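You operate a simulated robot arm through the tools that you are given. There is no shell and no other tool. Be economical: measure what you need, move in short steps, check, and stop when the job is done.

The job below is to be done with a simulated robot arm. You get a single attempt, and the scene is never put back.

JOB
Pull-test the lug with the blue sleeve at 40 newtons: waste bin if it slips, else the lug tray.
Fine: knob to 0 before the clamp opens.

The check looks at the end state, three seconds after you hand in, the way a careful person would. Anything else that was tipped, shoved, dropped, spilled or broken makes it a failure.

ROBOT AND FRAMES
A 7-joint arm with a two-finger parallel gripper, fixed in place. Base frame: the origin is at the foot of the arm, x ahead of it, y to its left, z up; the work surface is at about z = 880. Readings come in mm, degrees, newtons and seconds.
With the tool pointing down near the work surface it reaches from about 300 to 700 mm from the base axis. Its first joint turns from -66.0 to 66.0 degrees. Payload 1.57 kg.
The TCP is the grasp point between the finger pads, 30 mm short of the fingertips. In the tool frame z runs along the fingers and y along their closing line. Largest opening 110 mm; finger width 24, thickness 12; the body of the gripper, 48 by 112 mm, starts 78 mm behind the TCP.
Orientation is that of the tool frame in the base frame, as [roll, pitch, yaw] about the fixed x, y, z axes, in that order (R = Rz(yaw) Ry(pitch) Rx(roll)). With the fingers straight down and closing along the base's y, the tool's x points along the base's -x, its y along +y and its z along -z.

CONTROLS
- The arm moves only by the tool jog_arm. Its argument "moves" is a list of rows, each a list of 3 entries, a list of its own where there are three numbers: the turn, a rotation vector about the base's x, y, z in units of 5 degrees (1.0 is 5 degrees), then the shift along the base's x, y, z in units of 30 mm (1.0 is 30 mm), then the gripper command, from -1 (fully open) to 1 (shut), values between in proportion. In form: [[[ax, ay, az], [dx, dy, dz], claw], ...]. A call has 1 to 10 rows; each row shifts and turns the commanded pose from where the row before left it. A call with a number of a shift or a turn outside -1 to 1 is refused whole. A row lasts 0.2 s, in which the tool goes at most 50 mm and 8.6 degrees; a call with a longer step from one row to the next is refused whole, and so is a gripper value outside its range. Where a pose cannot be reached the arm comes as near as it can. A force on the tool above 70 N (or 10 N above the force at the start of the call, whichever is more), or a blocked arm, ends the call early, and 0.2 s more pass. Each finger travels about 108 mm/s and halts on what it meets, pressing with about 33 N; the grip force reading is that of the motor and also rises with nothing between the fingers. The clock runs only during rows and for 0.2 s after the last one: add rows that do not move to give the fingers time. The reply holds the time, the measured pose of the TCP, the force on the tool along the base axes, the opening and the grip force, in the units named above and with some noise.
- Cameras (640 x 400 px; columns grow to the right, rows downward): "scene" is fixed at [149.9, -379.9, 1410]; the picture's right is [0.90, -0.44, 0.00], its down [-0.23, -0.47, -0.86] and it looks along [0.37, 0.77, -0.52] (base axes); focal length 316 px, centre (320, 200). "wrist" rides on the gripper at [70, 16, -141] in the tool frame; the picture's right is [-0.23, 0.97, 0.00], its down [-0.86, -0.20, -0.48] and it looks along [-0.47, -0.11, 0.88] (tool axes); focal length 222 px, centre (320, 200). There is no depth. A picture from a camera that has moved, and an enlarged one, comes with that camera's place and axes in the base frame and with its lens.
- get_image(camera): a new picture of that camera. The clock stands still meanwhile.
- inspect(camera, box): a new picture of the part [left, top, right, bottom] of that camera's present view, enlarged. The clock stands still meanwhile.
- hand_in(): hands the job in; it is judged then, once.

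Work in short steps. Places have to be worked out from the pictures, the camera data and where the tool is seen: move nearer, look again, correct. Check each grasp and each placing, and mend what went wrong. You have 120 turns and 76 pictures in all, those below and enlarged ones among them. Open the gripper and draw the arm clear of the work before you hand the job in, unless the task says otherwise; then end with one line.

The tools are called after "Call:" as a command line: name --argument value ..., lists and objects as JSON in quotes. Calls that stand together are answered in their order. jog_arm: Moves the arm, as the interface text tells. Its arguments: {"type":"object","properties":{"moves":{"type":"array","items":{"type":"array"}}},"required":["moves"]} The other tools are called the same way: get_image (camera) takes a picture; inspect (camera, box) takes an enlarged picture of a part of a camera's view; hand_in () hands the job in.

At the start:

```text
time_s: 0.0
tcp_pos: [386.1, -1.2, 1200.6]
ee_rot: [180.0, -0.1, -180.0]
ft_force: [0.4, -0.4, 0.2]
gripper_width: 110.1
grasp_force: 0.1
```

scene: 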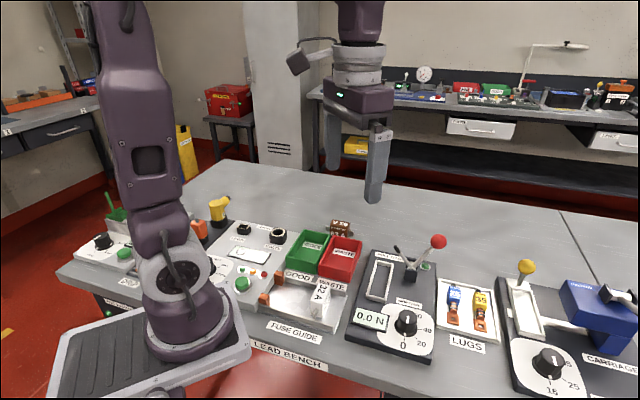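
wrist: 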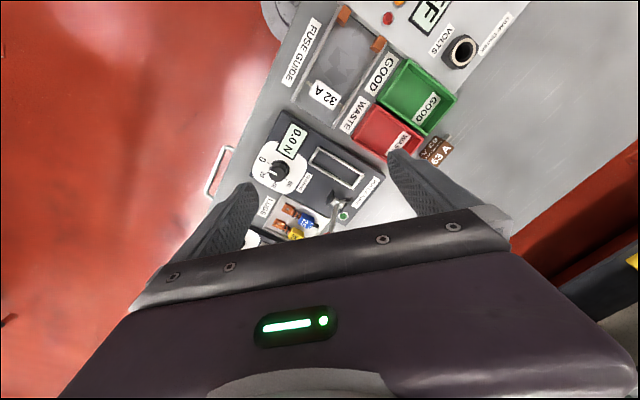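

I'll look closely at the pull tester and the lugs first.

Call:
inspect --camera "scene" --box '[340, 220, 520, 370]'

Call:
inspect --camera "wrist" --box '[230, 90, 400, 250]'

Call:
inspect --camera "scene" --box '[180, 200, 380, 360]'

```text
2.67 times, centred on (430, 295) of scene
camera zoom: at [149.9, -379.9, 1410.0], right [0.9, -0.44, 0.0], down [-0.23, -0.47, -0.86], along [0.37, 0.77, -0.52], focal length 842 px, centre (27, -53)
```

zoom: 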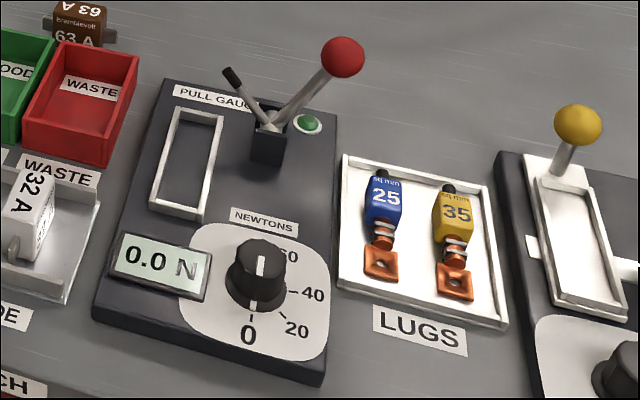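

```text
2.50 times, centred on (315, 170) of wrist
camera zoom: at [316.2, 13.9, 1340.9], right [0.23, 0.97, 0.0], down [0.86, -0.2, 0.48], along [0.47, -0.11, -0.88], focal length 555 px, centre (332, 275)
```

zoom: 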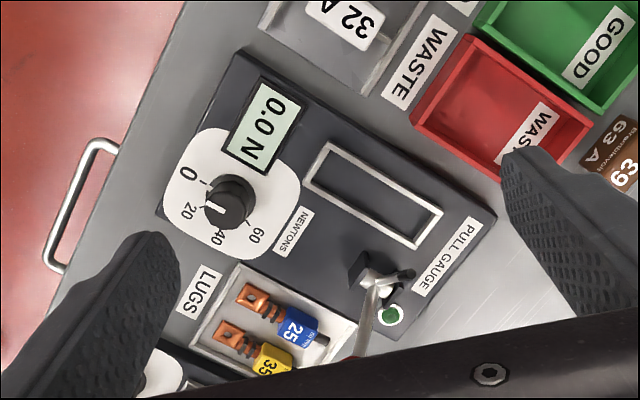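

```text
2.50 times, centred on (280, 280) of scene
camera zoom: at [149.9, -379.9, 1410.0], right [0.9, -0.44, 0.0], down [-0.23, -0.47, -0.86], along [0.37, 0.77, -0.52], focal length 790 px, centre (420, 0)
```

zoom: 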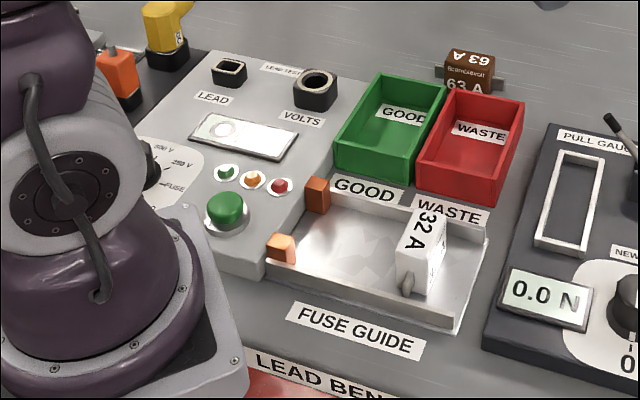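

The blue lug is about (600,-89), the nest about (480,8), and the dial about (455,-102). I'll move lower over the gauge for a closer look.

Call:
jog_arm --moves '[[[0, 0, 0], [0.53, -0.24, -1], -1], [[0, 0, 0], [0.53, -0.24, -1], -1], [[0, 0, 0], [0.53, -0.24, -1], -1], [[0, 0, 0], [0.53, -0.24, -1], -1], [[0, 0, 0], [0, 0, 0], -1]]'

Call:
get_image --camera "wrist"

Call:
inspect --camera "scene" --box '[380, 230, 500, 300]'

Call:
inspect --camera "scene" --box '[345, 290, 445, 360]'

```text
time_s: 1.2
tcp_pos: [450.5, -32.1, 1081.3]
ee_rot: [180.0, 0.1, -180.0]
ft_force: [0.6, -0.3, 0.2]
gripper_width: 110.0
grasp_force: 0.1
```

```text
70 pictures are left
camera wrist: at [380.2, -16.2, 1222.5], right [0.23, 0.97, 0.0], down [0.85, -0.2, 0.48], along [0.47, -0.11, -0.88], focal length 222 px, centre (320, 200)
```

wrist: 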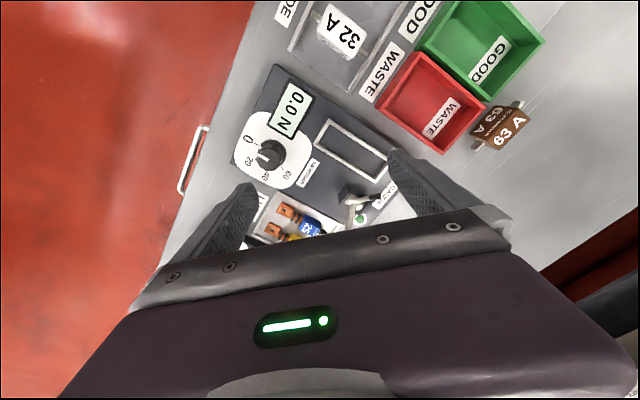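

```text
5.33 times, centred on (440, 265) of scene
camera zoom: at [150.0, -379.9, 1410.0], right [0.9, -0.44, 0.0], down [-0.23, -0.47, -0.86], along [0.37, 0.77, -0.52], focal length 1685 px, centre (-320, -147)
```

zoom: 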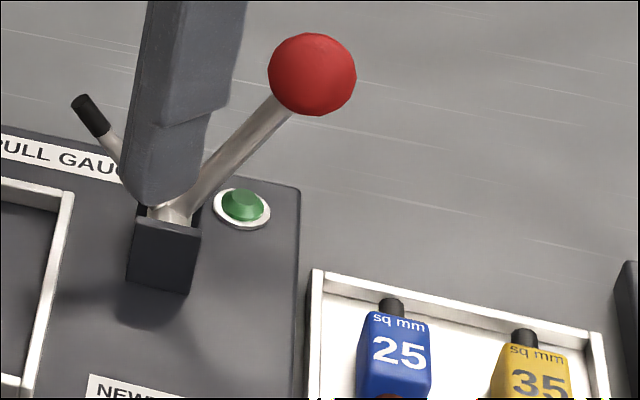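

```text
5.71 times, centred on (395, 325) of scene
camera zoom: at [150.0, -379.9, 1410.0], right [0.9, -0.44, 0.0], down [-0.23, -0.47, -0.86], along [0.37, 0.77, -0.52], focal length 1805 px, centre (-109, -514)
```

zoom: 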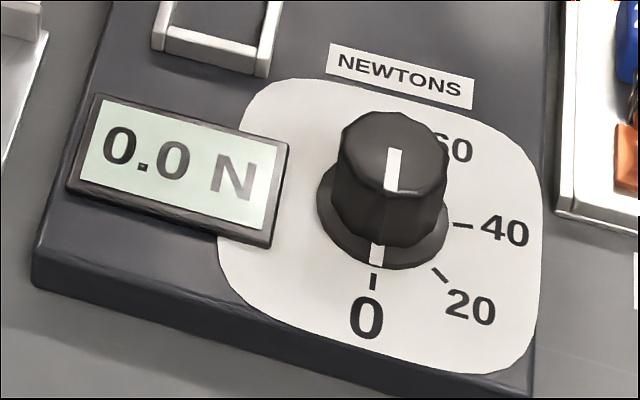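

The knob is at 0 and the gauge is yawed about 45°. I need a better view of the clamp lever, so I'll move forward 70 mm and look from there.

Call:
jog_arm --moves '[[[0, 0, 0], [1, 0, 0], -1], [[0, 0, 0], [1, 0, 0], -1], [[0, 0, 0], [0.6, 0, 0], -1], [[0, 0, 0], [0, 0, 0], -1]]'

Call:
inspect --camera "wrist" --box '[220, 20, 460, 220]'

Call:
inspect --camera "scene" --box '[360, 220, 500, 310]'

```text
time_s: 2.2
tcp_pos: [528.2, -32.2, 1080.1]
ee_rot: [180.0, 0.1, -180.0]
ft_force: [0.5, 0.4, -0.3]
gripper_width: 110.1
grasp_force: 0.0
```

```text
2.00 times, centred on (340, 120) of wrist
camera zoom: at [457.7, -15.8, 1220.8], right [0.23, 0.97, 0.0], down [0.86, -0.2, 0.48], along [0.47, -0.11, -0.88], focal length 444 px, centre (280, 360)
```

zoom: 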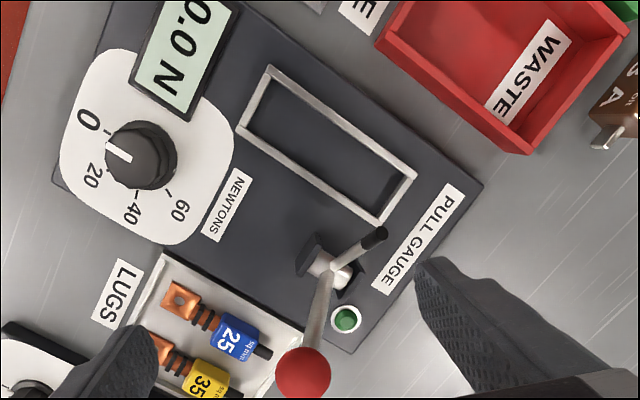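

```text
4.44 times, centred on (430, 265) of scene
camera zoom: at [150.0, -379.9, 1410.0], right [0.9, -0.44, 0.0], down [-0.23, -0.47, -0.86], along [0.37, 0.77, -0.52], focal length 1404 px, centre (-169, -89)
```

zoom: 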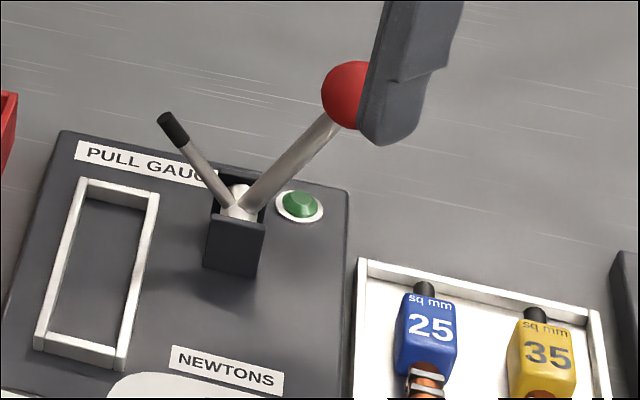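

Triangulated: the lever ball is at (583,-32,1005), the pivot at (555,-4,925) and the arm tip at (527,25,967). The nest centre is about (484,10), and nest and lugs all run at 45°. I'll yaw the tool +45° so it closes across the lugs, and move to view the tray.

Call:
jog_arm --moves '[[[0, 0, 1], [0, -0.37, 0], -1], [[0, 0, 1], [0, -0.37, 0], -1], [[0, 0, 1], [0, -0.37, 0], -1], [[0, 0, 1], [0, -0.37, 0], -1], [[0, 0, 1], [0, -0.37, 0], -1], [[0, 0, 1], [0, -0.37, 0], -1], [[0, 0, 1], [0, -0.37, 0], -1], [[0, 0, 1], [0, -0.37, -0.3], -1], [[0, 0, 1], [0, -0.37, -0.3], -1], [[0, 0, 0], [0, 0, 0], -1]]'

Call:
get_image --camera "wrist"

```text
time_s: 4.4
tcp_pos: [528.6, -131.0, 1062.9]
ee_rot: [179.9, 0.0, -134.9]
ft_force: [0.0, 0.3, 0.5]
gripper_width: 110.1
grasp_force: 0.1
```

```text
65 pictures are left
camera wrist: at [466.9, -169.5, 1203.3], right [-0.53, 0.85, 0.0], down [0.75, 0.46, 0.48], along [0.41, 0.25, -0.88], focal length 222 px, centre (320, 200)
```

wrist: 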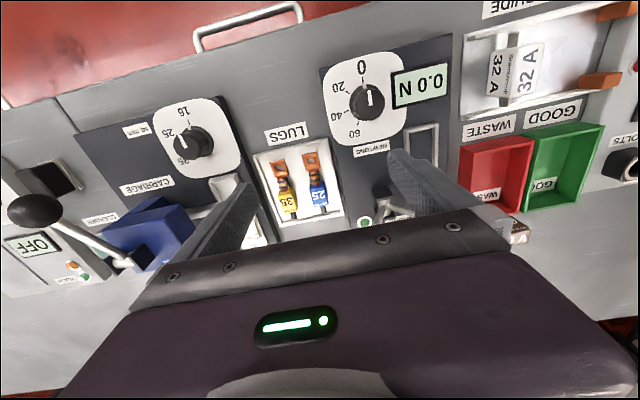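

Call:
inspect --camera "wrist" --box '[250, 125, 350, 240]'

Call:
inspect --camera "scene" --box '[430, 270, 510, 350]'

Call:
inspect --camera "wrist" --box '[315, 40, 455, 160]'

```text
3.48 times, centred on (300, 182) of wrist
camera zoom: at [466.9, -169.5, 1203.3], right [-0.53, 0.85, 0.0], down [0.75, 0.46, 0.48], along [0.41, 0.25, -0.88], focal length 773 px, centre (390, 261)
```

zoom: 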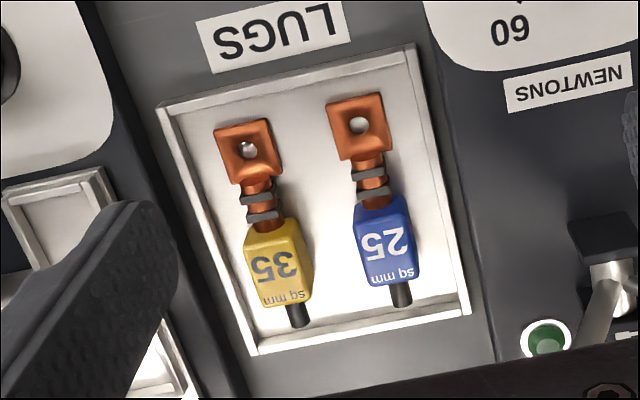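

```text
5.00 times, centred on (470, 310) of scene
camera zoom: at [149.9, -379.9, 1410.0], right [0.9, -0.44, 0.0], down [-0.23, -0.47, -0.86], along [0.37, 0.77, -0.52], focal length 1580 px, centre (-430, -350)
```

zoom: 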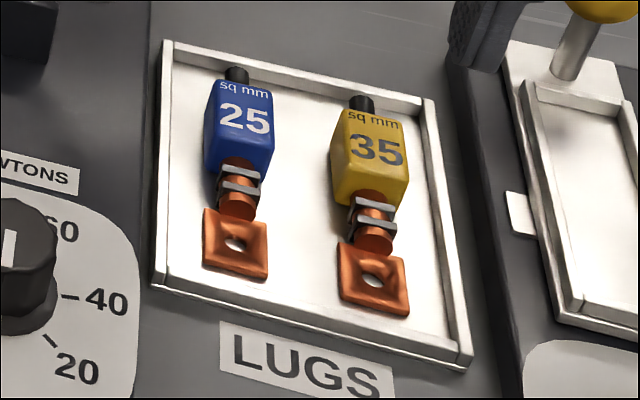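

```text
3.33 times, centred on (385, 100) of wrist
camera zoom: at [466.9, -169.5, 1203.3], right [-0.53, 0.85, 0.0], down [0.75, 0.46, 0.48], along [0.41, 0.25, -0.88], focal length 740 px, centre (103, 533)
```

zoom: 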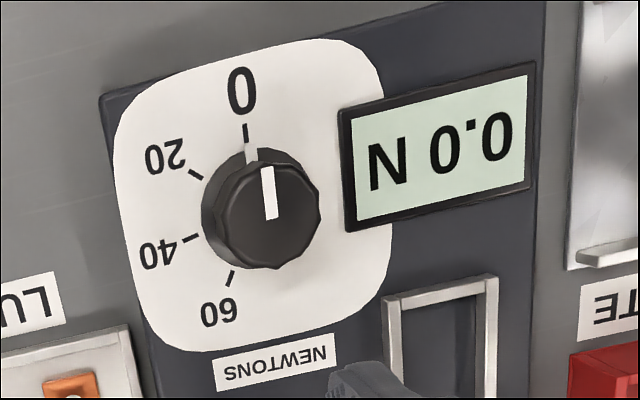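

Blue sleeve centre is about (603.5,-88.5), its top about z 899, and the tray rim about 888. With a vertical tool the gripper body would hit the red lever ball. I'll lean the tool 12.5° back along the lug axis and stop above the lug to check.

Call:
jog_arm --moves '[[[0.59, -0.59, 0], [0.47, 0.253, -0.553], 0.2], [[0.59, -0.59, 0], [0.47, 0.253, -0.553], 0.2], [[0.59, -0.59, 0], [0.47, 0.253, -0.553], 0.25], [[0, 0, 0], [0.47, 0.253, -0.553], 0.27], [[0, 0, 0], [0.47, 0.253, -0.553], 0.27], [[0, 0, 0], [0, 0, 0], 0.27]]'

Call:
get_image --camera "wrist"

Call:
inspect --camera "scene" --box '[380, 190, 520, 350]'

```text
time_s: 5.8
tcp_pos: [599.2, -92.4, 978.0]
ee_rot: [179.9, 12.5, -135.1]
ft_force: [-0.6, -0.5, -0.8]
gripper_width: 40.1
grasp_force: 0.1
```

```text
61 pictures are left
camera wrist: at [518.0, -151.4, 1101.0], right [-0.53, 0.85, 0.05], down [0.66, 0.38, 0.65], along [0.53, 0.38, -0.76], focal length 222 px, centre (320, 200)
```

wrist: 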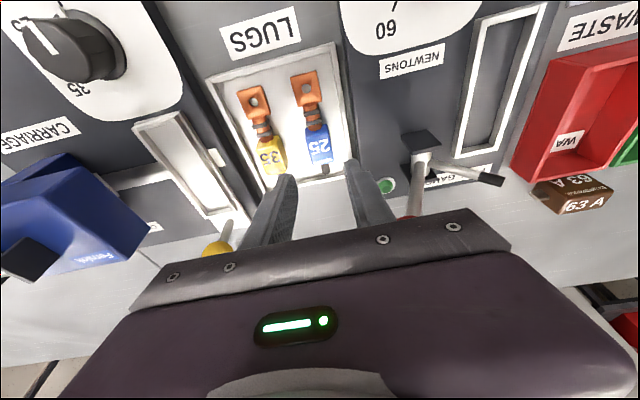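

```text
2.50 times, centred on (450, 270) of scene
camera zoom: at [150.0, -379.9, 1410.0], right [0.9, -0.44, 0.0], down [-0.23, -0.47, -0.86], along [0.37, 0.77, -0.52], focal length 790 px, centre (-5, 25)
```

zoom: 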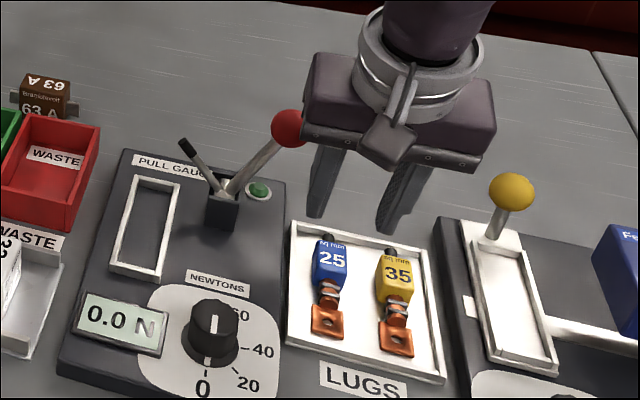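

The new fix puts the sleeve about 1–2 mm further to +u, and the ball is clear of the body. I'll descend, with tips just above the rim, to TCP z about 922.

Call:
jog_arm --moves '[[[0, 0, 0], [-0.03, 0.04, -0.6], 0.27], [[0, 0, 0], [0, 0, -0.6], 0.27], [[0, 0, 0], [0, 0, -0.6], 0.27], [[0, 0, 0], [0, 0, -0.07], 0.27], [[0, 0, 0], [0, 0, 0], 0.27]]'

Call:
get_image --camera "wrist"

Call:
inspect --camera "scene" --box '[400, 210, 520, 340]'

```text
time_s: 7.0
tcp_pos: [598.9, -91.4, 922.2]
ee_rot: [-180.0, 12.5, -135.0]
ft_force: [0.1, -0.4, -0.6]
gripper_width: 40.4
grasp_force: 0.1
```

```text
59 pictures are left
camera wrist: at [516.2, -151.0, 1045.1], right [-0.53, 0.85, 0.05], down [0.66, 0.38, 0.65], along [0.53, 0.38, -0.76], focal length 222 px, centre (320, 200)
```

wrist: 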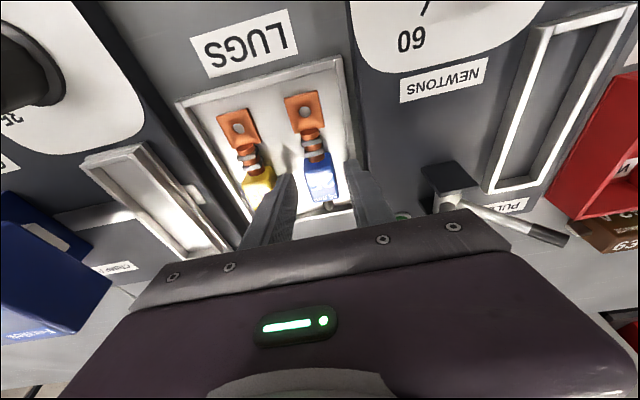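

```text
3.08 times, centred on (460, 275) of scene
camera zoom: at [150.0, -379.9, 1410.0], right [0.9, -0.44, 0.0], down [-0.23, -0.47, -0.86], along [0.37, 0.77, -0.52], focal length 972 px, centre (-111, -31)
```

zoom: 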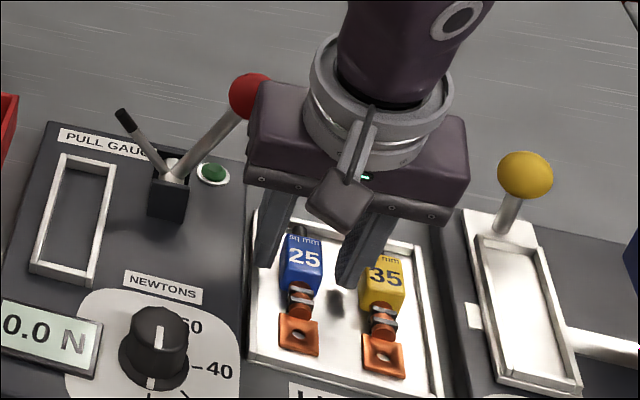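

The tips look to straddle the rear part of the sleeve. I'll zoom in before closing.

Call:
inspect --camera "wrist" --box '[240, 80, 400, 230]'

```text
2.67 times, centred on (320, 155) of wrist
camera zoom: at [516.2, -151.0, 1045.1], right [-0.53, 0.85, 0.05], down [0.66, 0.38, 0.65], along [0.53, 0.38, -0.76], focal length 592 px, centre (320, 320)
```

zoom: 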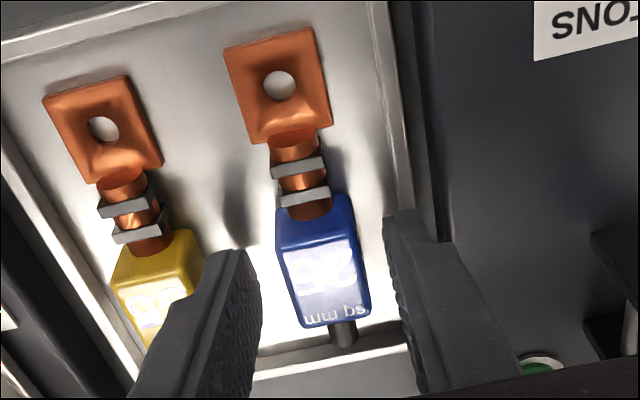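

Centred well on the sleeve, so I'm closing.

Call:
jog_arm --moves '[[[0, 0, 0], [0, 0, 0], 0.45], [[0, 0, 0], [0, 0, 0], 0.6], [[0, 0, 0], [0, 0, 0], 1], [[0, 0, 0], [0, 0, 0], 1]]'

Call:
inspect --camera "wrist" --box '[240, 80, 400, 230]'

```text
time_s: 8.0
tcp_pos: [597.7, -91.7, 923.1]
ee_rot: [-180.0, 12.5, -135.0]
ft_force: [0.0, 0.4, 0.1]
gripper_width: 23.0
grasp_force: 33.0
```

```text
2.67 times, centred on (320, 155) of wrist
camera zoom: at [516.3, -150.9, 1045.2], right [-0.53, 0.85, 0.05], down [0.66, 0.38, 0.65], along [0.53, 0.38, -0.76], focal length 592 px, centre (320, 320)
```

zoom: 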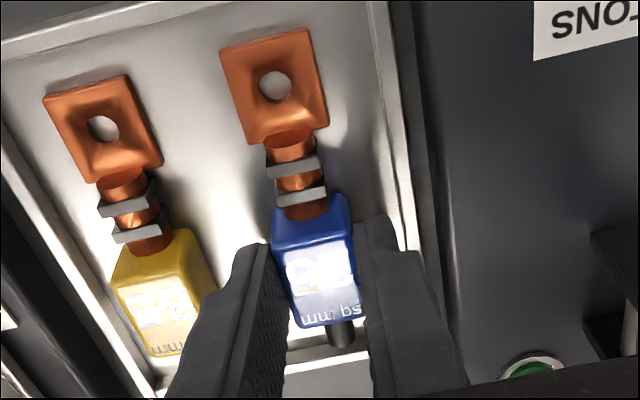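

Gripped at 23 mm width. I'll lift straight up and check that the lug stays.

Call:
jog_arm --moves '[[[0, 0, 0], [0, 0, 0.3], 1], [[0, 0, 0], [0, 0, 0.6], 1], [[0, 0, 0], [0, 0, 0.8], 1], [[0, 0, 0], [0, 0, 0.8], 1], [[0, 0, 0], [0, 0, 0.8], 1], [[0, 0, 0], [0, 0, 0], 1]]'

Call:
get_image --camera "wrist"

Call:
inspect --camera "scene" --box '[360, 150, 500, 310]'

```text
time_s: 9.4
tcp_pos: [597.0, -92.3, 1024.2]
ee_rot: [180.0, 12.6, -134.9]
ft_force: [-0.8, 0.2, -1.3]
gripper_width: 22.9
grasp_force: 33.4
```

```text
55 pictures are left
camera wrist: at [514.4, -150.7, 1145.7], right [-0.53, 0.85, 0.05], down [0.66, 0.38, 0.65], along [0.53, 0.38, -0.76], focal length 222 px, centre (320, 200)
```

wrist: 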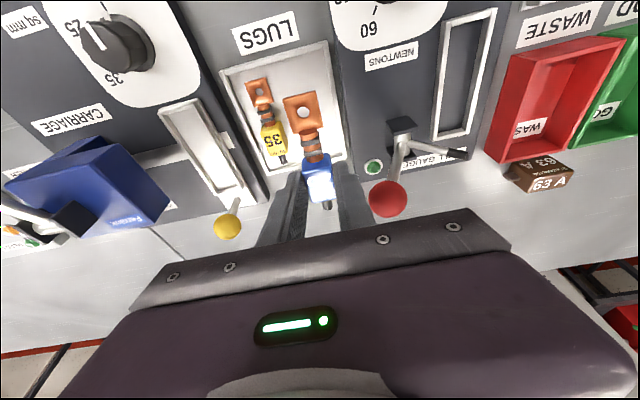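

```text
2.50 times, centred on (430, 230) of scene
camera zoom: at [150.0, -379.9, 1410.0], right [0.9, -0.44, 0.0], down [-0.23, -0.47, -0.86], along [0.37, 0.77, -0.52], focal length 790 px, centre (45, 125)
```

zoom: 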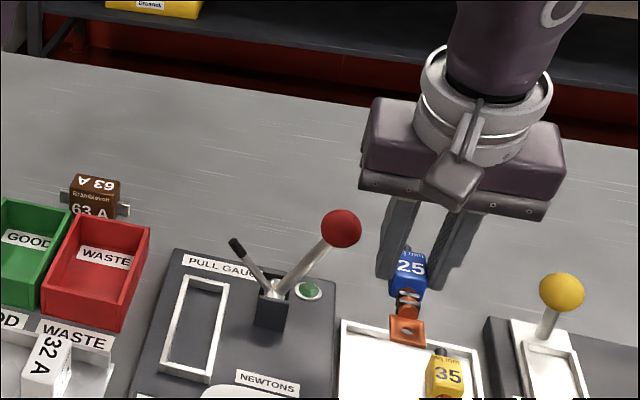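

The lug is held level. I'll raise it above the ball height and carry it over to hover above the nest.

Call:
jog_arm --moves '[[[0, 0, 0], [0, 0, 0.9], 1], [[0, 0, 0], [0, 0, 0.9], 1], [[0, 0, 0], [-0.6, 0.6, 0], 1], [[0, 0, 0], [-0.6, 0.6, 0], 1], [[0, 0, 0], [-0.6, 0.6, 0], 1], [[0, 0, 0], [-0.6, 0.6, 0], 1], [[0, 0, 0], [-0.6, 0.6, 0], 1], [[0, 0, 0], [-0.55, 0.63, 0], 1], [[0, 0, 0], [0, 0, 0], 1]]'

Call:
get_image --camera "wrist"

Call:
inspect --camera "scene" --box '[340, 180, 460, 310]'

```text
time_s: 11.4
tcp_pos: [490.9, 16.7, 1076.6]
ee_rot: [179.9, 12.4, -135.1]
ft_force: [0.8, 0.2, -1.1]
gripper_width: 23.1
grasp_force: 32.2
```

```text
53 pictures are left
camera wrist: at [407.8, -42.0, 1198.7], right [-0.53, 0.85, 0.05], down [0.66, 0.38, 0.65], along [0.53, 0.38, -0.76], focal length 222 px, centre (320, 200)
```

wrist: 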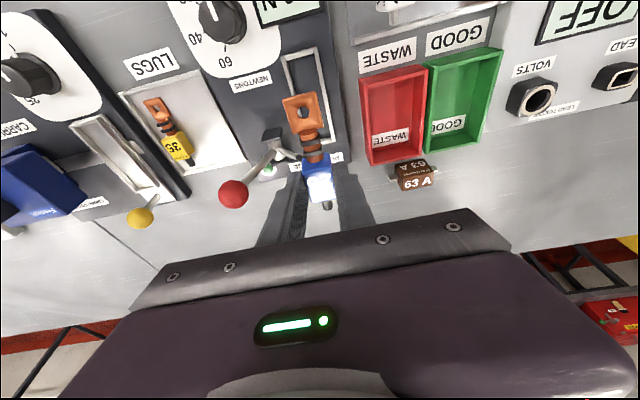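

```text
3.08 times, centred on (400, 245) of scene
camera zoom: at [150.0, -379.9, 1410.0], right [0.9, -0.44, 0.0], down [-0.23, -0.47, -0.86], along [0.37, 0.77, -0.52], focal length 972 px, centre (74, 62)
```

zoom: 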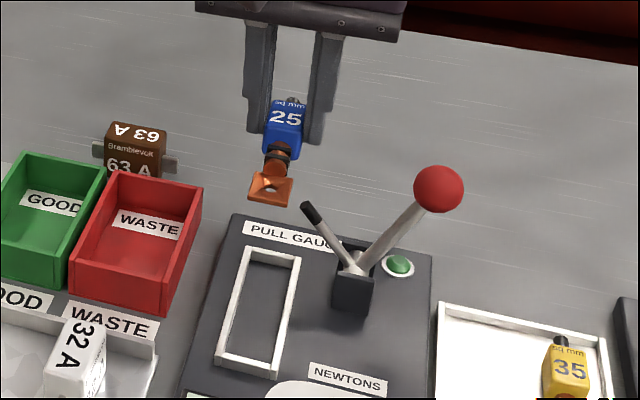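

I'll zoom on the nest from here to fix its centre.

Call:
inspect --camera "wrist" --box '[240, 30, 380, 220]'

Call:
inspect --camera "scene" --box '[355, 250, 415, 310]'

```text
2.11 times, centred on (310, 125) of wrist
camera zoom: at [407.8, -42.0, 1198.7], right [-0.53, 0.85, 0.05], down [0.66, 0.38, 0.65], along [0.53, 0.38, -0.76], focal length 468 px, centre (341, 358)
```

zoom: 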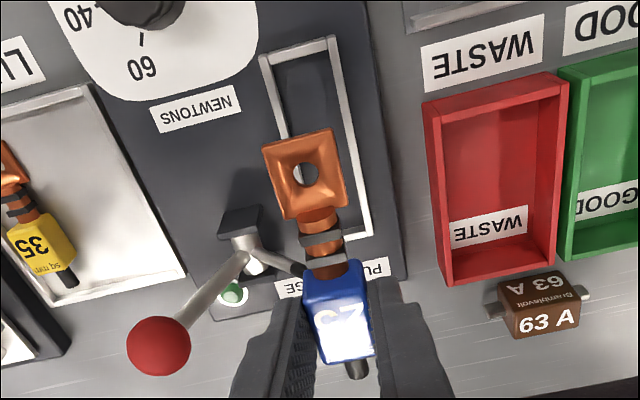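

```text
6.67 times, centred on (385, 280) of scene
camera zoom: at [150.0, -379.9, 1410.0], right [0.9, -0.44, 0.0], down [-0.23, -0.47, -0.86], along [0.37, 0.77, -0.52], focal length 2106 px, centre (-113, -333)
```

zoom: 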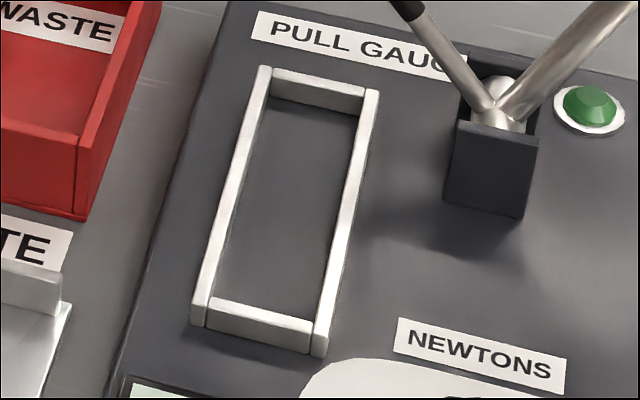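

Rim centre is about (484,11.3,901), and the lug centre sits about 10.5 mm behind the TCP. So the target TCP is about (492,18). I'll descend to z about 956 to check alignment.

Call:
jog_arm --moves '[[[0, 0, 0], [0.04, 0.05, -0.9], 1], [[0, 0, 0], [0, 0, -0.9], 1], [[0, 0, 0], [0, 0, -0.9], 1], [[0, 0, 0], [0, 0, -0.9], 1], [[0, 0, 0], [0, 0, -0.4], 1], [[0, 0, 0], [0, 0, 0], 1]]'

Call:
inspect --camera "wrist" --box '[240, 30, 400, 220]'

Call:
inspect --camera "scene" --box '[345, 225, 425, 310]'

```text
time_s: 12.8
tcp_pos: [492.6, 20.8, 956.2]
ee_rot: [180.0, 12.5, -135.0]
ft_force: [1.0, 0.0, -0.8]
gripper_width: 23.1
grasp_force: 33.2
```

```text
2.11 times, centred on (320, 125) of wrist
camera zoom: at [410.1, -38.6, 1078.4], right [-0.53, 0.85, 0.05], down [0.66, 0.38, 0.65], along [0.53, 0.38, -0.76], focal length 468 px, centre (320, 358)
```

zoom: 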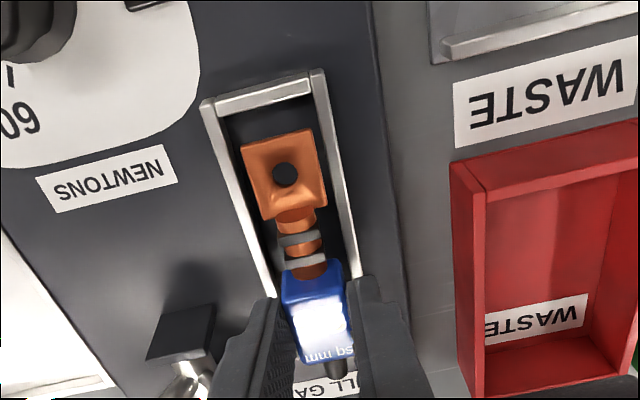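

```text
4.71 times, centred on (385, 268) of scene
camera zoom: at [150.0, -379.9, 1410.0], right [0.9, -0.44, 0.0], down [-0.23, -0.47, -0.86], along [0.37, 0.77, -0.52], focal length 1487 px, centre (14, -118)
```

zoom: 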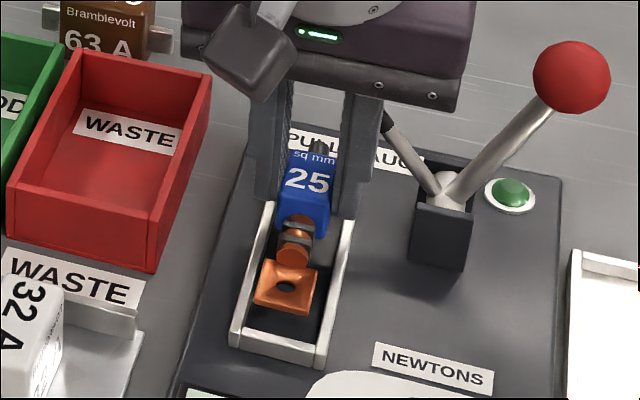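

The lug is about 1.7 mm to +u and about 2.5 mm too far forward. I'll correct by (-1,-3.2) and lower to z about 940.

Call:
jog_arm --moves '[[[0, 0, 0], [-0.035, -0.107, 0], 1], [[0, 0, 0], [0, 0, -0.25], 1], [[0, 0, 0], [0, 0, -0.25], 1], [[0, 0, 0], [0, 0, 0], 1]]'

Call:
inspect --camera "wrist" --box '[240, 30, 400, 220]'

Call:
inspect --camera "scene" --box '[345, 225, 425, 310]'

```text
time_s: 13.8
tcp_pos: [490.2, 15.5, 942.1]
ee_rot: [180.0, 12.6, -135.1]
ft_force: [-3.6, 0.7, 10.5]
gripper_width: 23.0
grasp_force: 32.7
```

```text
2.11 times, centred on (320, 125) of wrist
camera zoom: at [408.9, -43.5, 1064.1], right [-0.53, 0.85, 0.05], down [0.66, 0.38, 0.65], along [0.53, 0.38, -0.76], focal length 468 px, centre (320, 358)
```

zoom: 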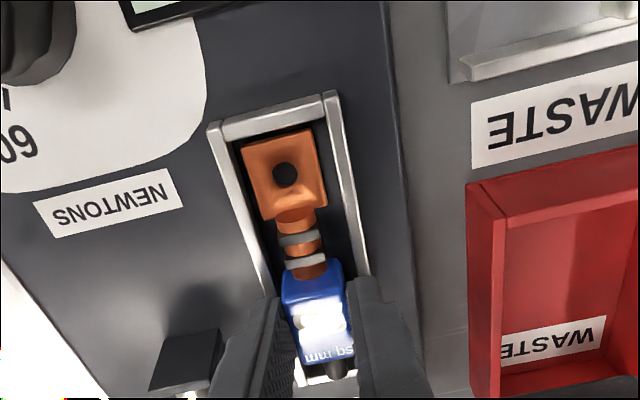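

```text
4.71 times, centred on (385, 268) of scene
camera zoom: at [149.7, -379.9, 1410.1], right [0.9, -0.44, 0.0], down [-0.23, -0.47, -0.86], along [0.37, 0.77, -0.52], focal length 1487 px, centre (14, -118)
```

zoom: 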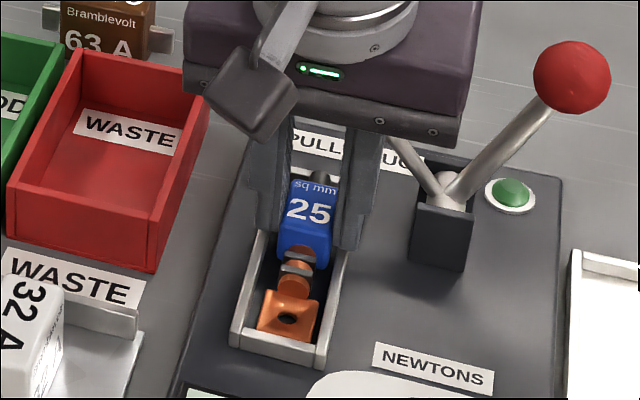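

There is a 10 N contact at z 942. I need to see whether the fingertips are on the rim or the lug's cable end is on the end bar.

Call:
inspect --camera "wrist" --box '[290, 140, 370, 220]'

Call:
inspect --camera "scene" --box '[385, 250, 425, 305]'

Call:
inspect --camera "scene" --box '[388, 255, 428, 285]'

```text
5.00 times, centred on (330, 180) of wrist
camera zoom: at [408.9, -43.5, 1064.1], right [-0.53, 0.85, 0.05], down [0.66, 0.38, 0.65], along [0.53, 0.38, -0.76], focal length 1111 px, centre (270, 300)
```

zoom: 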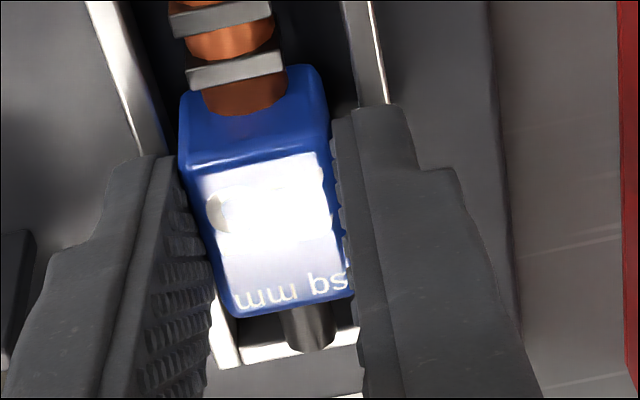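

```text
7.27 times, centred on (405, 278) of scene
camera zoom: at [149.7, -379.9, 1410.1], right [0.9, -0.44, 0.0], down [-0.23, -0.47, -0.86], along [0.37, 0.77, -0.52], focal length 2298 px, centre (-298, -364)
```

zoom: 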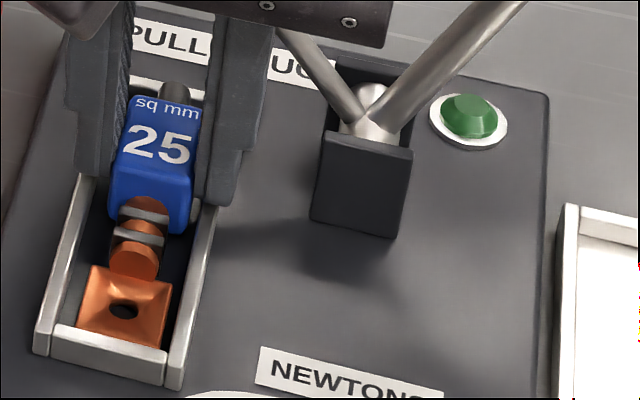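

```text
13.33 times, centred on (408, 270) of scene
camera zoom: at [149.7, -379.9, 1410.1], right [0.9, -0.44, 0.0], down [-0.23, -0.47, -0.86], along [0.37, 0.77, -0.52], focal length 4212 px, centre (-853, -733)
```

zoom: 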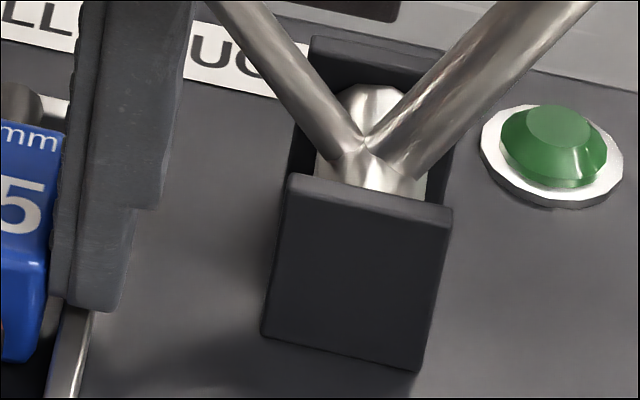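

The fingertips rest on the nest's side bars with the lug down between them. I'll ease up 1 mm and open slightly to let it settle.

Call:
jog_arm --moves '[[[0, 0, 0], [0, 0, 0.03], 1], [[0, 0, 0], [0, 0, 0], 0.5], [[0, 0, 0], [0, 0, 0], 0.4], [[0, 0, 0], [0, 0, 0], 0.35], [[0, 0, 0], [0, 0, 0], 0.35]]'

Call:
inspect --camera "wrist" --box '[240, 60, 400, 220]'

Call:
inspect --camera "scene" --box '[360, 250, 425, 305]'

```text
time_s: 15.0
tcp_pos: [491.7, 16.0, 941.8]
ee_rot: [-179.9, 12.6, -135.0]
ft_force: [-0.6, 0.0, 0.8]
gripper_width: 35.9
grasp_force: 0.0
```

```text
2.50 times, centred on (320, 140) of wrist
camera zoom: at [409.6, -42.9, 1064.7], right [-0.53, 0.85, 0.05], down [0.66, 0.38, 0.65], along [0.53, 0.38, -0.76], focal length 555 px, centre (320, 350)
```

zoom: 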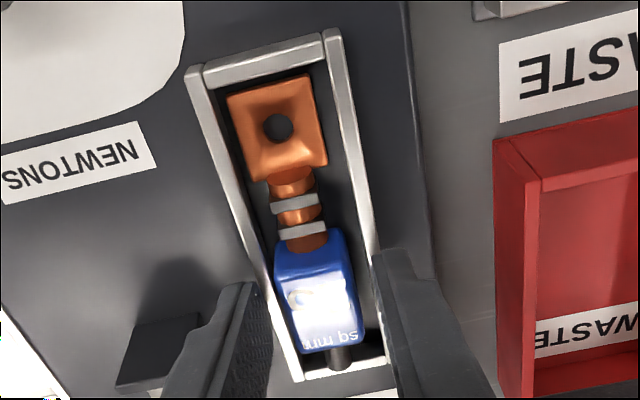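

```text
7.27 times, centred on (392, 278) of scene
camera zoom: at [150.0, -379.9, 1410.0], right [0.9, -0.44, 0.0], down [-0.23, -0.47, -0.86], along [0.37, 0.77, -0.52], focal length 2298 px, centre (-207, -364)
```

zoom: 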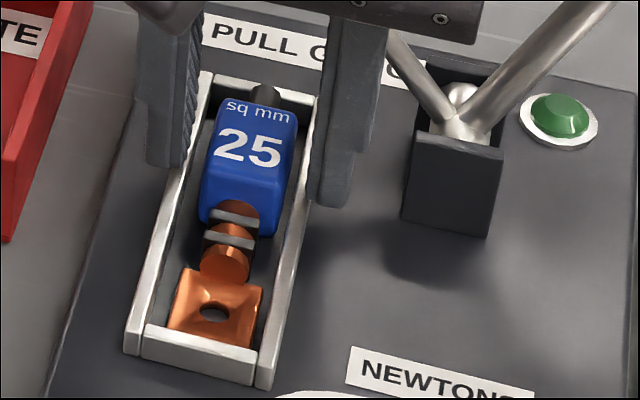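

The lug is lying properly in the nest. I'll raise, straighten the tool, and move above the lever ball.

Call:
jog_arm --moves '[[[0, 0, 0], [0, 0, 0.6], 0.35], [[0, 0, 0], [0, 0, 1], 0.35], [[0, 0, 0], [0, 0, 1], 0.35], [[-0.59, 0.59, 0], [0, 0, 1], 0.3], [[-0.59, 0.59, 0], [0, 0, 1], 0.2], [[-0.59, 0.59, 0], [0.76, -0.4, 0], 0.1], [[0, 0, 0], [0.76, -0.4, 0], 0.1], [[0, 0, 0], [0.76, -0.4, 0], 0.1], [[0, 0, 0], [0.76, -0.4, 0], 0.1], [[0, 0, 0], [0, 0, 0], 0.1]]'

Call:
get_image --camera "wrist"

Call:
inspect --camera "scene" --box '[360, 180, 480, 310]'

```text
time_s: 17.2
tcp_pos: [582.9, -32.2, 1081.1]
ee_rot: [-180.0, -0.1, -135.0]
ft_force: [-0.6, 0.0, -0.1]
gripper_width: 49.7
grasp_force: 0.0
```

```text
40 pictures are left
camera wrist: at [520.5, -71.1, 1221.2], right [-0.53, 0.85, 0.0], down [0.75, 0.46, 0.48], along [0.41, 0.25, -0.88], focal length 222 px, centre (320, 200)
```

wrist: 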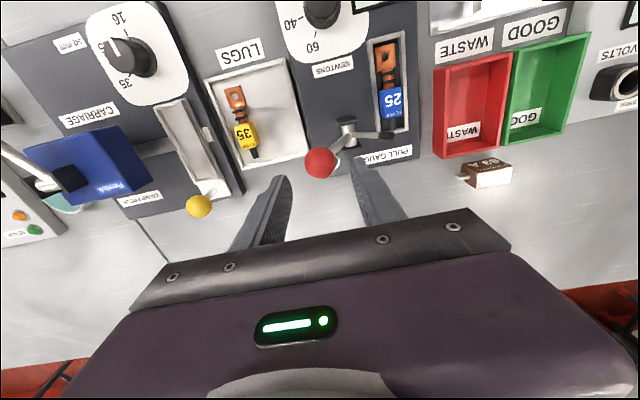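

```text
3.08 times, centred on (420, 245) of scene
camera zoom: at [150.0, -379.9, 1410.0], right [0.9, -0.44, 0.0], down [-0.23, -0.47, -0.86], along [0.37, 0.77, -0.52], focal length 972 px, centre (12, 62)
```

zoom: 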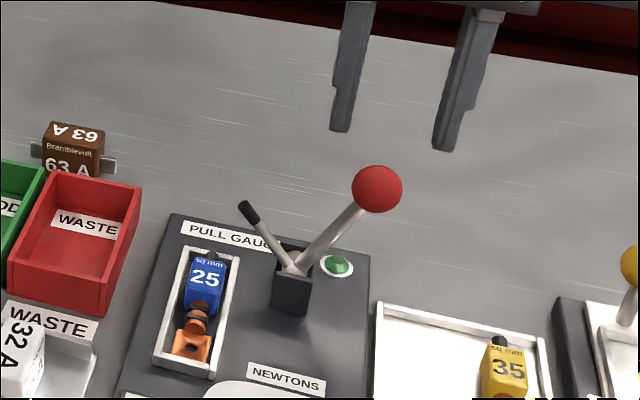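

The ball is confirmed at about (584,-31). I'll descend with the fingers straddling it.

Call:
jog_arm --moves '[[[0, 0, 0], [0, 0, -0.7], 0.1], [[0, 0, 0], [0, 0, -0.7], 0.1], [[0, 0, 0], [0, 0, -0.55], 0.1], [[0, 0, 0], [0, 0, 0], 0.1]]'

Call:
inspect --camera "scene" --box '[360, 180, 480, 310]'

```text
time_s: 18.2
tcp_pos: [582.0, -33.5, 1019.5]
ee_rot: [179.9, 0.0, -135.0]
ft_force: [0.3, -0.3, -0.6]
gripper_width: 49.7
grasp_force: 0.0
```

```text
3.08 times, centred on (420, 245) of scene
camera zoom: at [150.0, -379.9, 1410.0], right [0.9, -0.44, 0.0], down [-0.23, -0.47, -0.86], along [0.37, 0.77, -0.52], focal length 972 px, centre (12, 62)
```

zoom: 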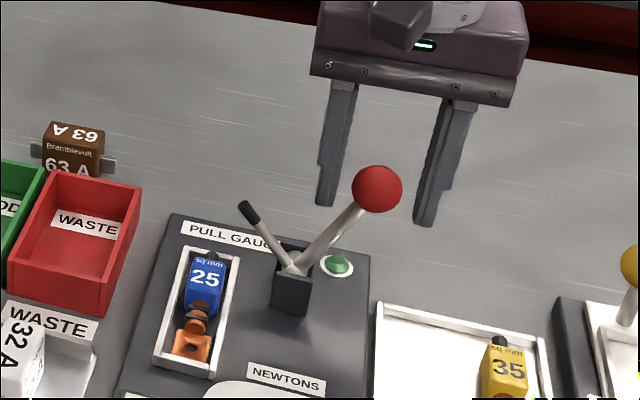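

The ball is between the fingers. I'll push the handle toward the nest in small steps.

Call:
jog_arm --moves '[[[0, 0, 0], [-0.236, 0.236, 0], 0.1], [[0, 0, 0], [-0.236, 0.236, 0.05], 0.1], [[0, 0, 0], [-0.236, 0.236, 0.05], 0.1], [[0, 0, 0], [-0.236, 0.236, 0.05], 0.1], [[0, 0, 0], [-0.236, 0.236, 0.05], 0.1], [[0, 0, 0], [0, 0, 0], 0.1]]'

Call:
inspect --camera "scene" --box '[340, 180, 480, 330]'

```text
time_s: 19.6
tcp_pos: [545.6, 3.1, 1027.5]
ee_rot: [-180.0, 0.1, -134.9]
ft_force: [-0.2, 0.6, 0.1]
gripper_width: 49.5
grasp_force: 0.0
```

```text
2.67 times, centred on (410, 255) of scene
camera zoom: at [149.9, -379.9, 1410.0], right [0.9, -0.44, 0.0], down [-0.23, -0.47, -0.86], along [0.37, 0.77, -0.52], focal length 842 px, centre (80, 53)
```

zoom: 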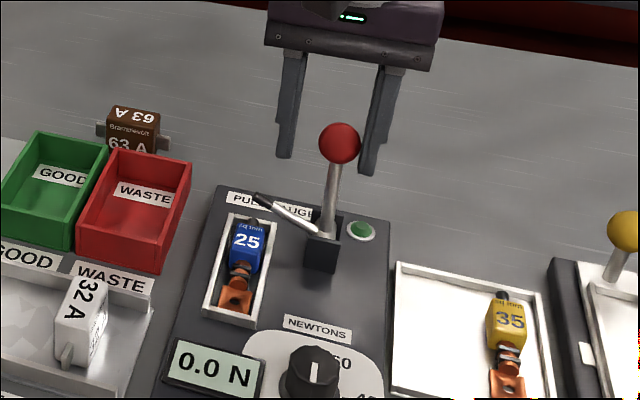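

The lever follows and the arm is coming down. I'll keep pushing in smaller steps.

Call:
jog_arm --moves '[[[0, 0, 0], [-0.19, 0.19, 0], 0.1], [[0, 0, 0], [-0.19, 0.19, 0], 0.1], [[0, 0, 0], [-0.12, 0.12, 0], 0.1], [[0, 0, 0], [-0.12, 0.12, 0], 0.1], [[0, 0, 0], [0, 0, 0], 0.1]]'

Call:
inspect --camera "scene" --box '[340, 180, 480, 330]'

```text
time_s: 20.8
tcp_pos: [528.4, 21.8, 1027.4]
ee_rot: [-179.9, -0.1, -135.1]
ft_force: [0.4, 0.2, -0.2]
gripper_width: 49.5
grasp_force: 0.1
```

```text
2.67 times, centred on (410, 255) of scene
camera zoom: at [149.9, -379.9, 1410.0], right [0.9, -0.44, 0.0], down [-0.23, -0.47, -0.86], along [0.37, 0.77, -0.52], focal length 842 px, centre (80, 53)
```

zoom: 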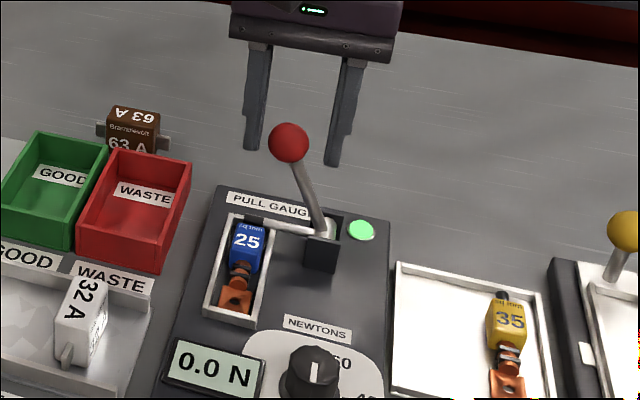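

Clamp is closed and the green lamp is lit. I'll rise, then move above the dial knob while unwinding yaw to about -50°, so there is room for the counter-clockwise turn.

Call:
jog_arm --moves '[[[0, 0, 0], [0, 0, 0.9], 0.1], [[0, 0, 0], [0, 0, 0.9], 0.1], [[0, 0, -1], [-0.3, -0.5, 0], 0.1], [[0, 0, -1], [-0.3, -0.5, 0], 0.1], [[0, 0, -1], [-0.3, -0.5, 0], 0.1], [[0, 0, -1], [-0.3, -0.5, 0], 0.1], [[0, 0, -1], [-0.3, -0.5, 0], 0.1], [[0, 0, -1], [-0.3, -0.5, 0], 0.1], [[0, 0, -1], [-0.3, -0.5, 0], 0.1], [[0, 0, -1], [-0.27, -0.7, 0], 0.1]]'

Call:
jog_arm --moves '[[[0, 0, -1], [0, 0, 0], 0.1], [[0, 0, -1], [0, 0, 0], 0.1], [[0, 0, -1], [0, 0, 0], 0.1], [[0, 0, -1], [0, 0, 0], 0.1], [[0, 0, -1], [0, 0, 0], 0.1], [[0, 0, -1], [0, 0, 0], 0.1], [[0, 0, -1], [0, 0, 0], 0.1], [[0, 0, -1], [0, 0, 0], 0.1], [[0, 0, -1], [0, 0, 0], 0.1], [[0, 0, -1], [0, 0, 0], 0.1]]'

Call:
get_image --camera "wrist"

Call:
inspect --camera "scene" --box '[345, 220, 465, 360]'

```text
time_s: 23.0
tcp_pos: [458.1, -104.2, 1081.5]
ee_rot: [180.0, -0.1, -175.1]
ft_force: [-0.7, 0.6, 0.2]
gripper_width: 49.3
grasp_force: 0.1
```

```text
time_s: 25.2
tcp_pos: [457.3, -104.2, 1081.7]
ee_rot: [-180.0, -0.1, 134.9]
ft_force: [0.8, 0.5, 0.8]
gripper_width: 49.7
grasp_force: 0.2
```

```text
35 pictures are left
camera wrist: at [419.1, -44.6, 1222.0], right [0.85, 0.53, 0.0], down [0.46, -0.75, 0.48], along [0.25, -0.41, -0.88], focal length 222 px, centre (320, 200)
```

wrist: 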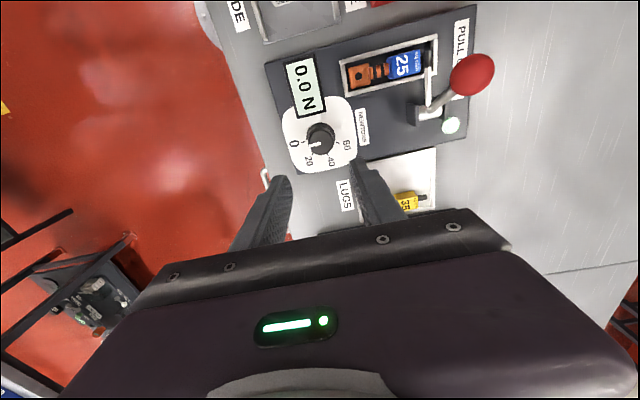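

```text
2.86 times, centred on (405, 290) of scene
camera zoom: at [150.0, -379.9, 1410.0], right [0.9, -0.44, 0.0], down [-0.23, -0.47, -0.86], along [0.37, 0.77, -0.52], focal length 903 px, centre (77, -57)
```

zoom: 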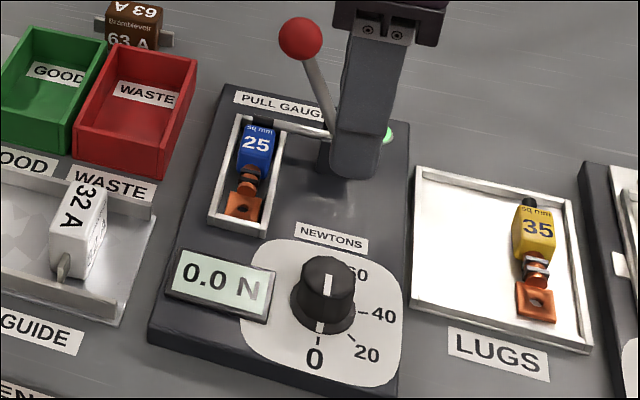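

I'll zoom the wrist view onto the knob to centre on it.

Call:
inspect --camera "wrist" --box '[275, 90, 365, 180]'

Call:
inspect --camera "scene" --box '[375, 300, 425, 345]'

```text
4.44 times, centred on (320, 135) of wrist
camera zoom: at [419.1, -44.6, 1222.0], right [0.85, 0.53, 0.0], down [0.46, -0.75, 0.48], along [0.25, -0.41, -0.88], focal length 987 px, centre (320, 489)
```

zoom: 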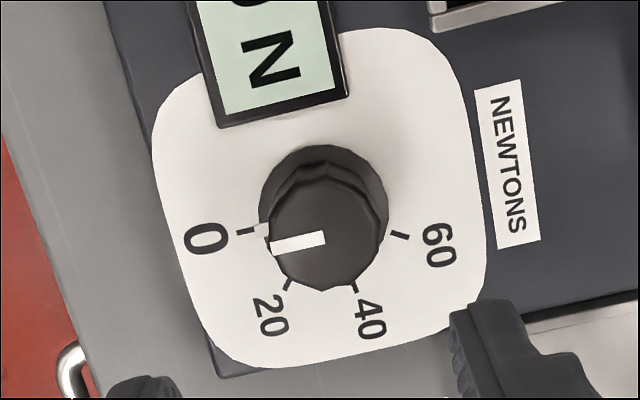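

```text
8.89 times, centred on (400, 322) of scene
camera zoom: at [150.0, -379.9, 1410.0], right [0.9, -0.44, 0.0], down [-0.23, -0.47, -0.86], along [0.37, 0.77, -0.52], focal length 2808 px, centre (-391, -889)
```

zoom: 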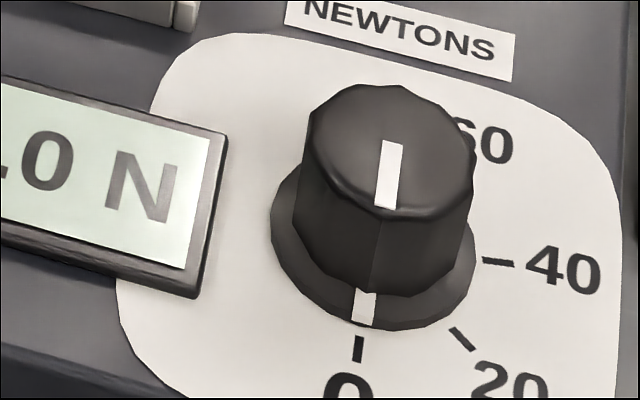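

The knob centre is about (459.4,-107), its top at z 926, and it is about 35 mm wide. I'll descend around it.

Call:
jog_arm --moves '[[[0, 0, 0], [0.07, -0.09, -0.9], 0.05], [[0, 0, 0], [0, 0, -0.9], 0.05], [[0, 0, 0], [0, 0, -0.9], 0.05], [[0, 0, 0], [0, 0, -0.9], 0.05], [[0, 0, 0], [0, 0, -0.7], 0.05], [[0, 0, 0], [0, 0, -0.4], 0.05], [[0, 0, 0], [0, 0, 0], 0.05]]'

Call:
inspect --camera "scene" --box '[345, 240, 465, 360]'

Call:
inspect --camera "wrist" --box '[240, 80, 400, 240]'

```text
time_s: 26.8
tcp_pos: [459.8, -108.2, 940.4]
ee_rot: [-180.0, 0.0, 135.1]
ft_force: [0.0, -0.4, 0.5]
gripper_width: 52.5
grasp_force: 0.1
```

```text
3.33 times, centred on (405, 300) of scene
camera zoom: at [150.0, -379.9, 1410.0], right [0.9, -0.44, 0.0], down [-0.23, -0.47, -0.86], along [0.37, 0.77, -0.52], focal length 1053 px, centre (37, -133)
```

zoom: 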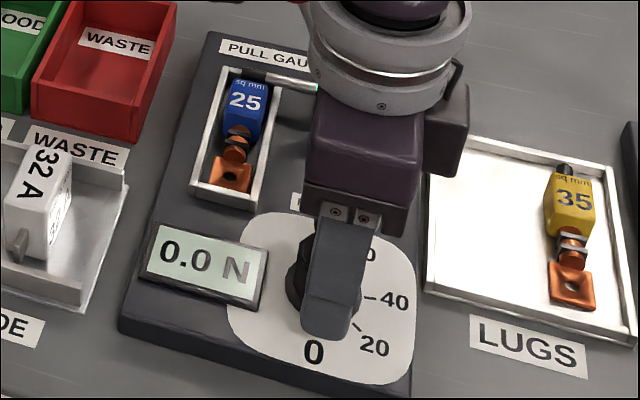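

```text
2.50 times, centred on (320, 160) of wrist
camera zoom: at [422.3, -47.4, 1080.6], right [0.85, 0.53, 0.0], down [0.46, -0.75, 0.48], along [0.25, -0.41, -0.88], focal length 555 px, centre (320, 300)
```

zoom: 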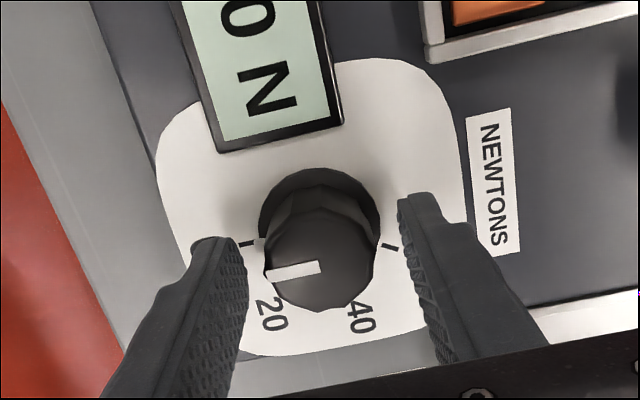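

The fingers are well aligned around the knob, so I'm closing on it.

Call:
jog_arm --moves '[[[0, 0, 0], [0, 0, 0], 0.2], [[0, 0, 0], [0, 0, 0], 0.35], [[0, 0, 0], [0, 0, 0], 0.7], [[0, 0, 0], [0, 0, 0], 0.7]]'

```text
time_s: 27.8
tcp_pos: [460.6, -107.0, 939.8]
ee_rot: [180.0, 0.1, 135.0]
ft_force: [1.0, 1.5, -2.4]
gripper_width: 32.3
grasp_force: 40.1
```

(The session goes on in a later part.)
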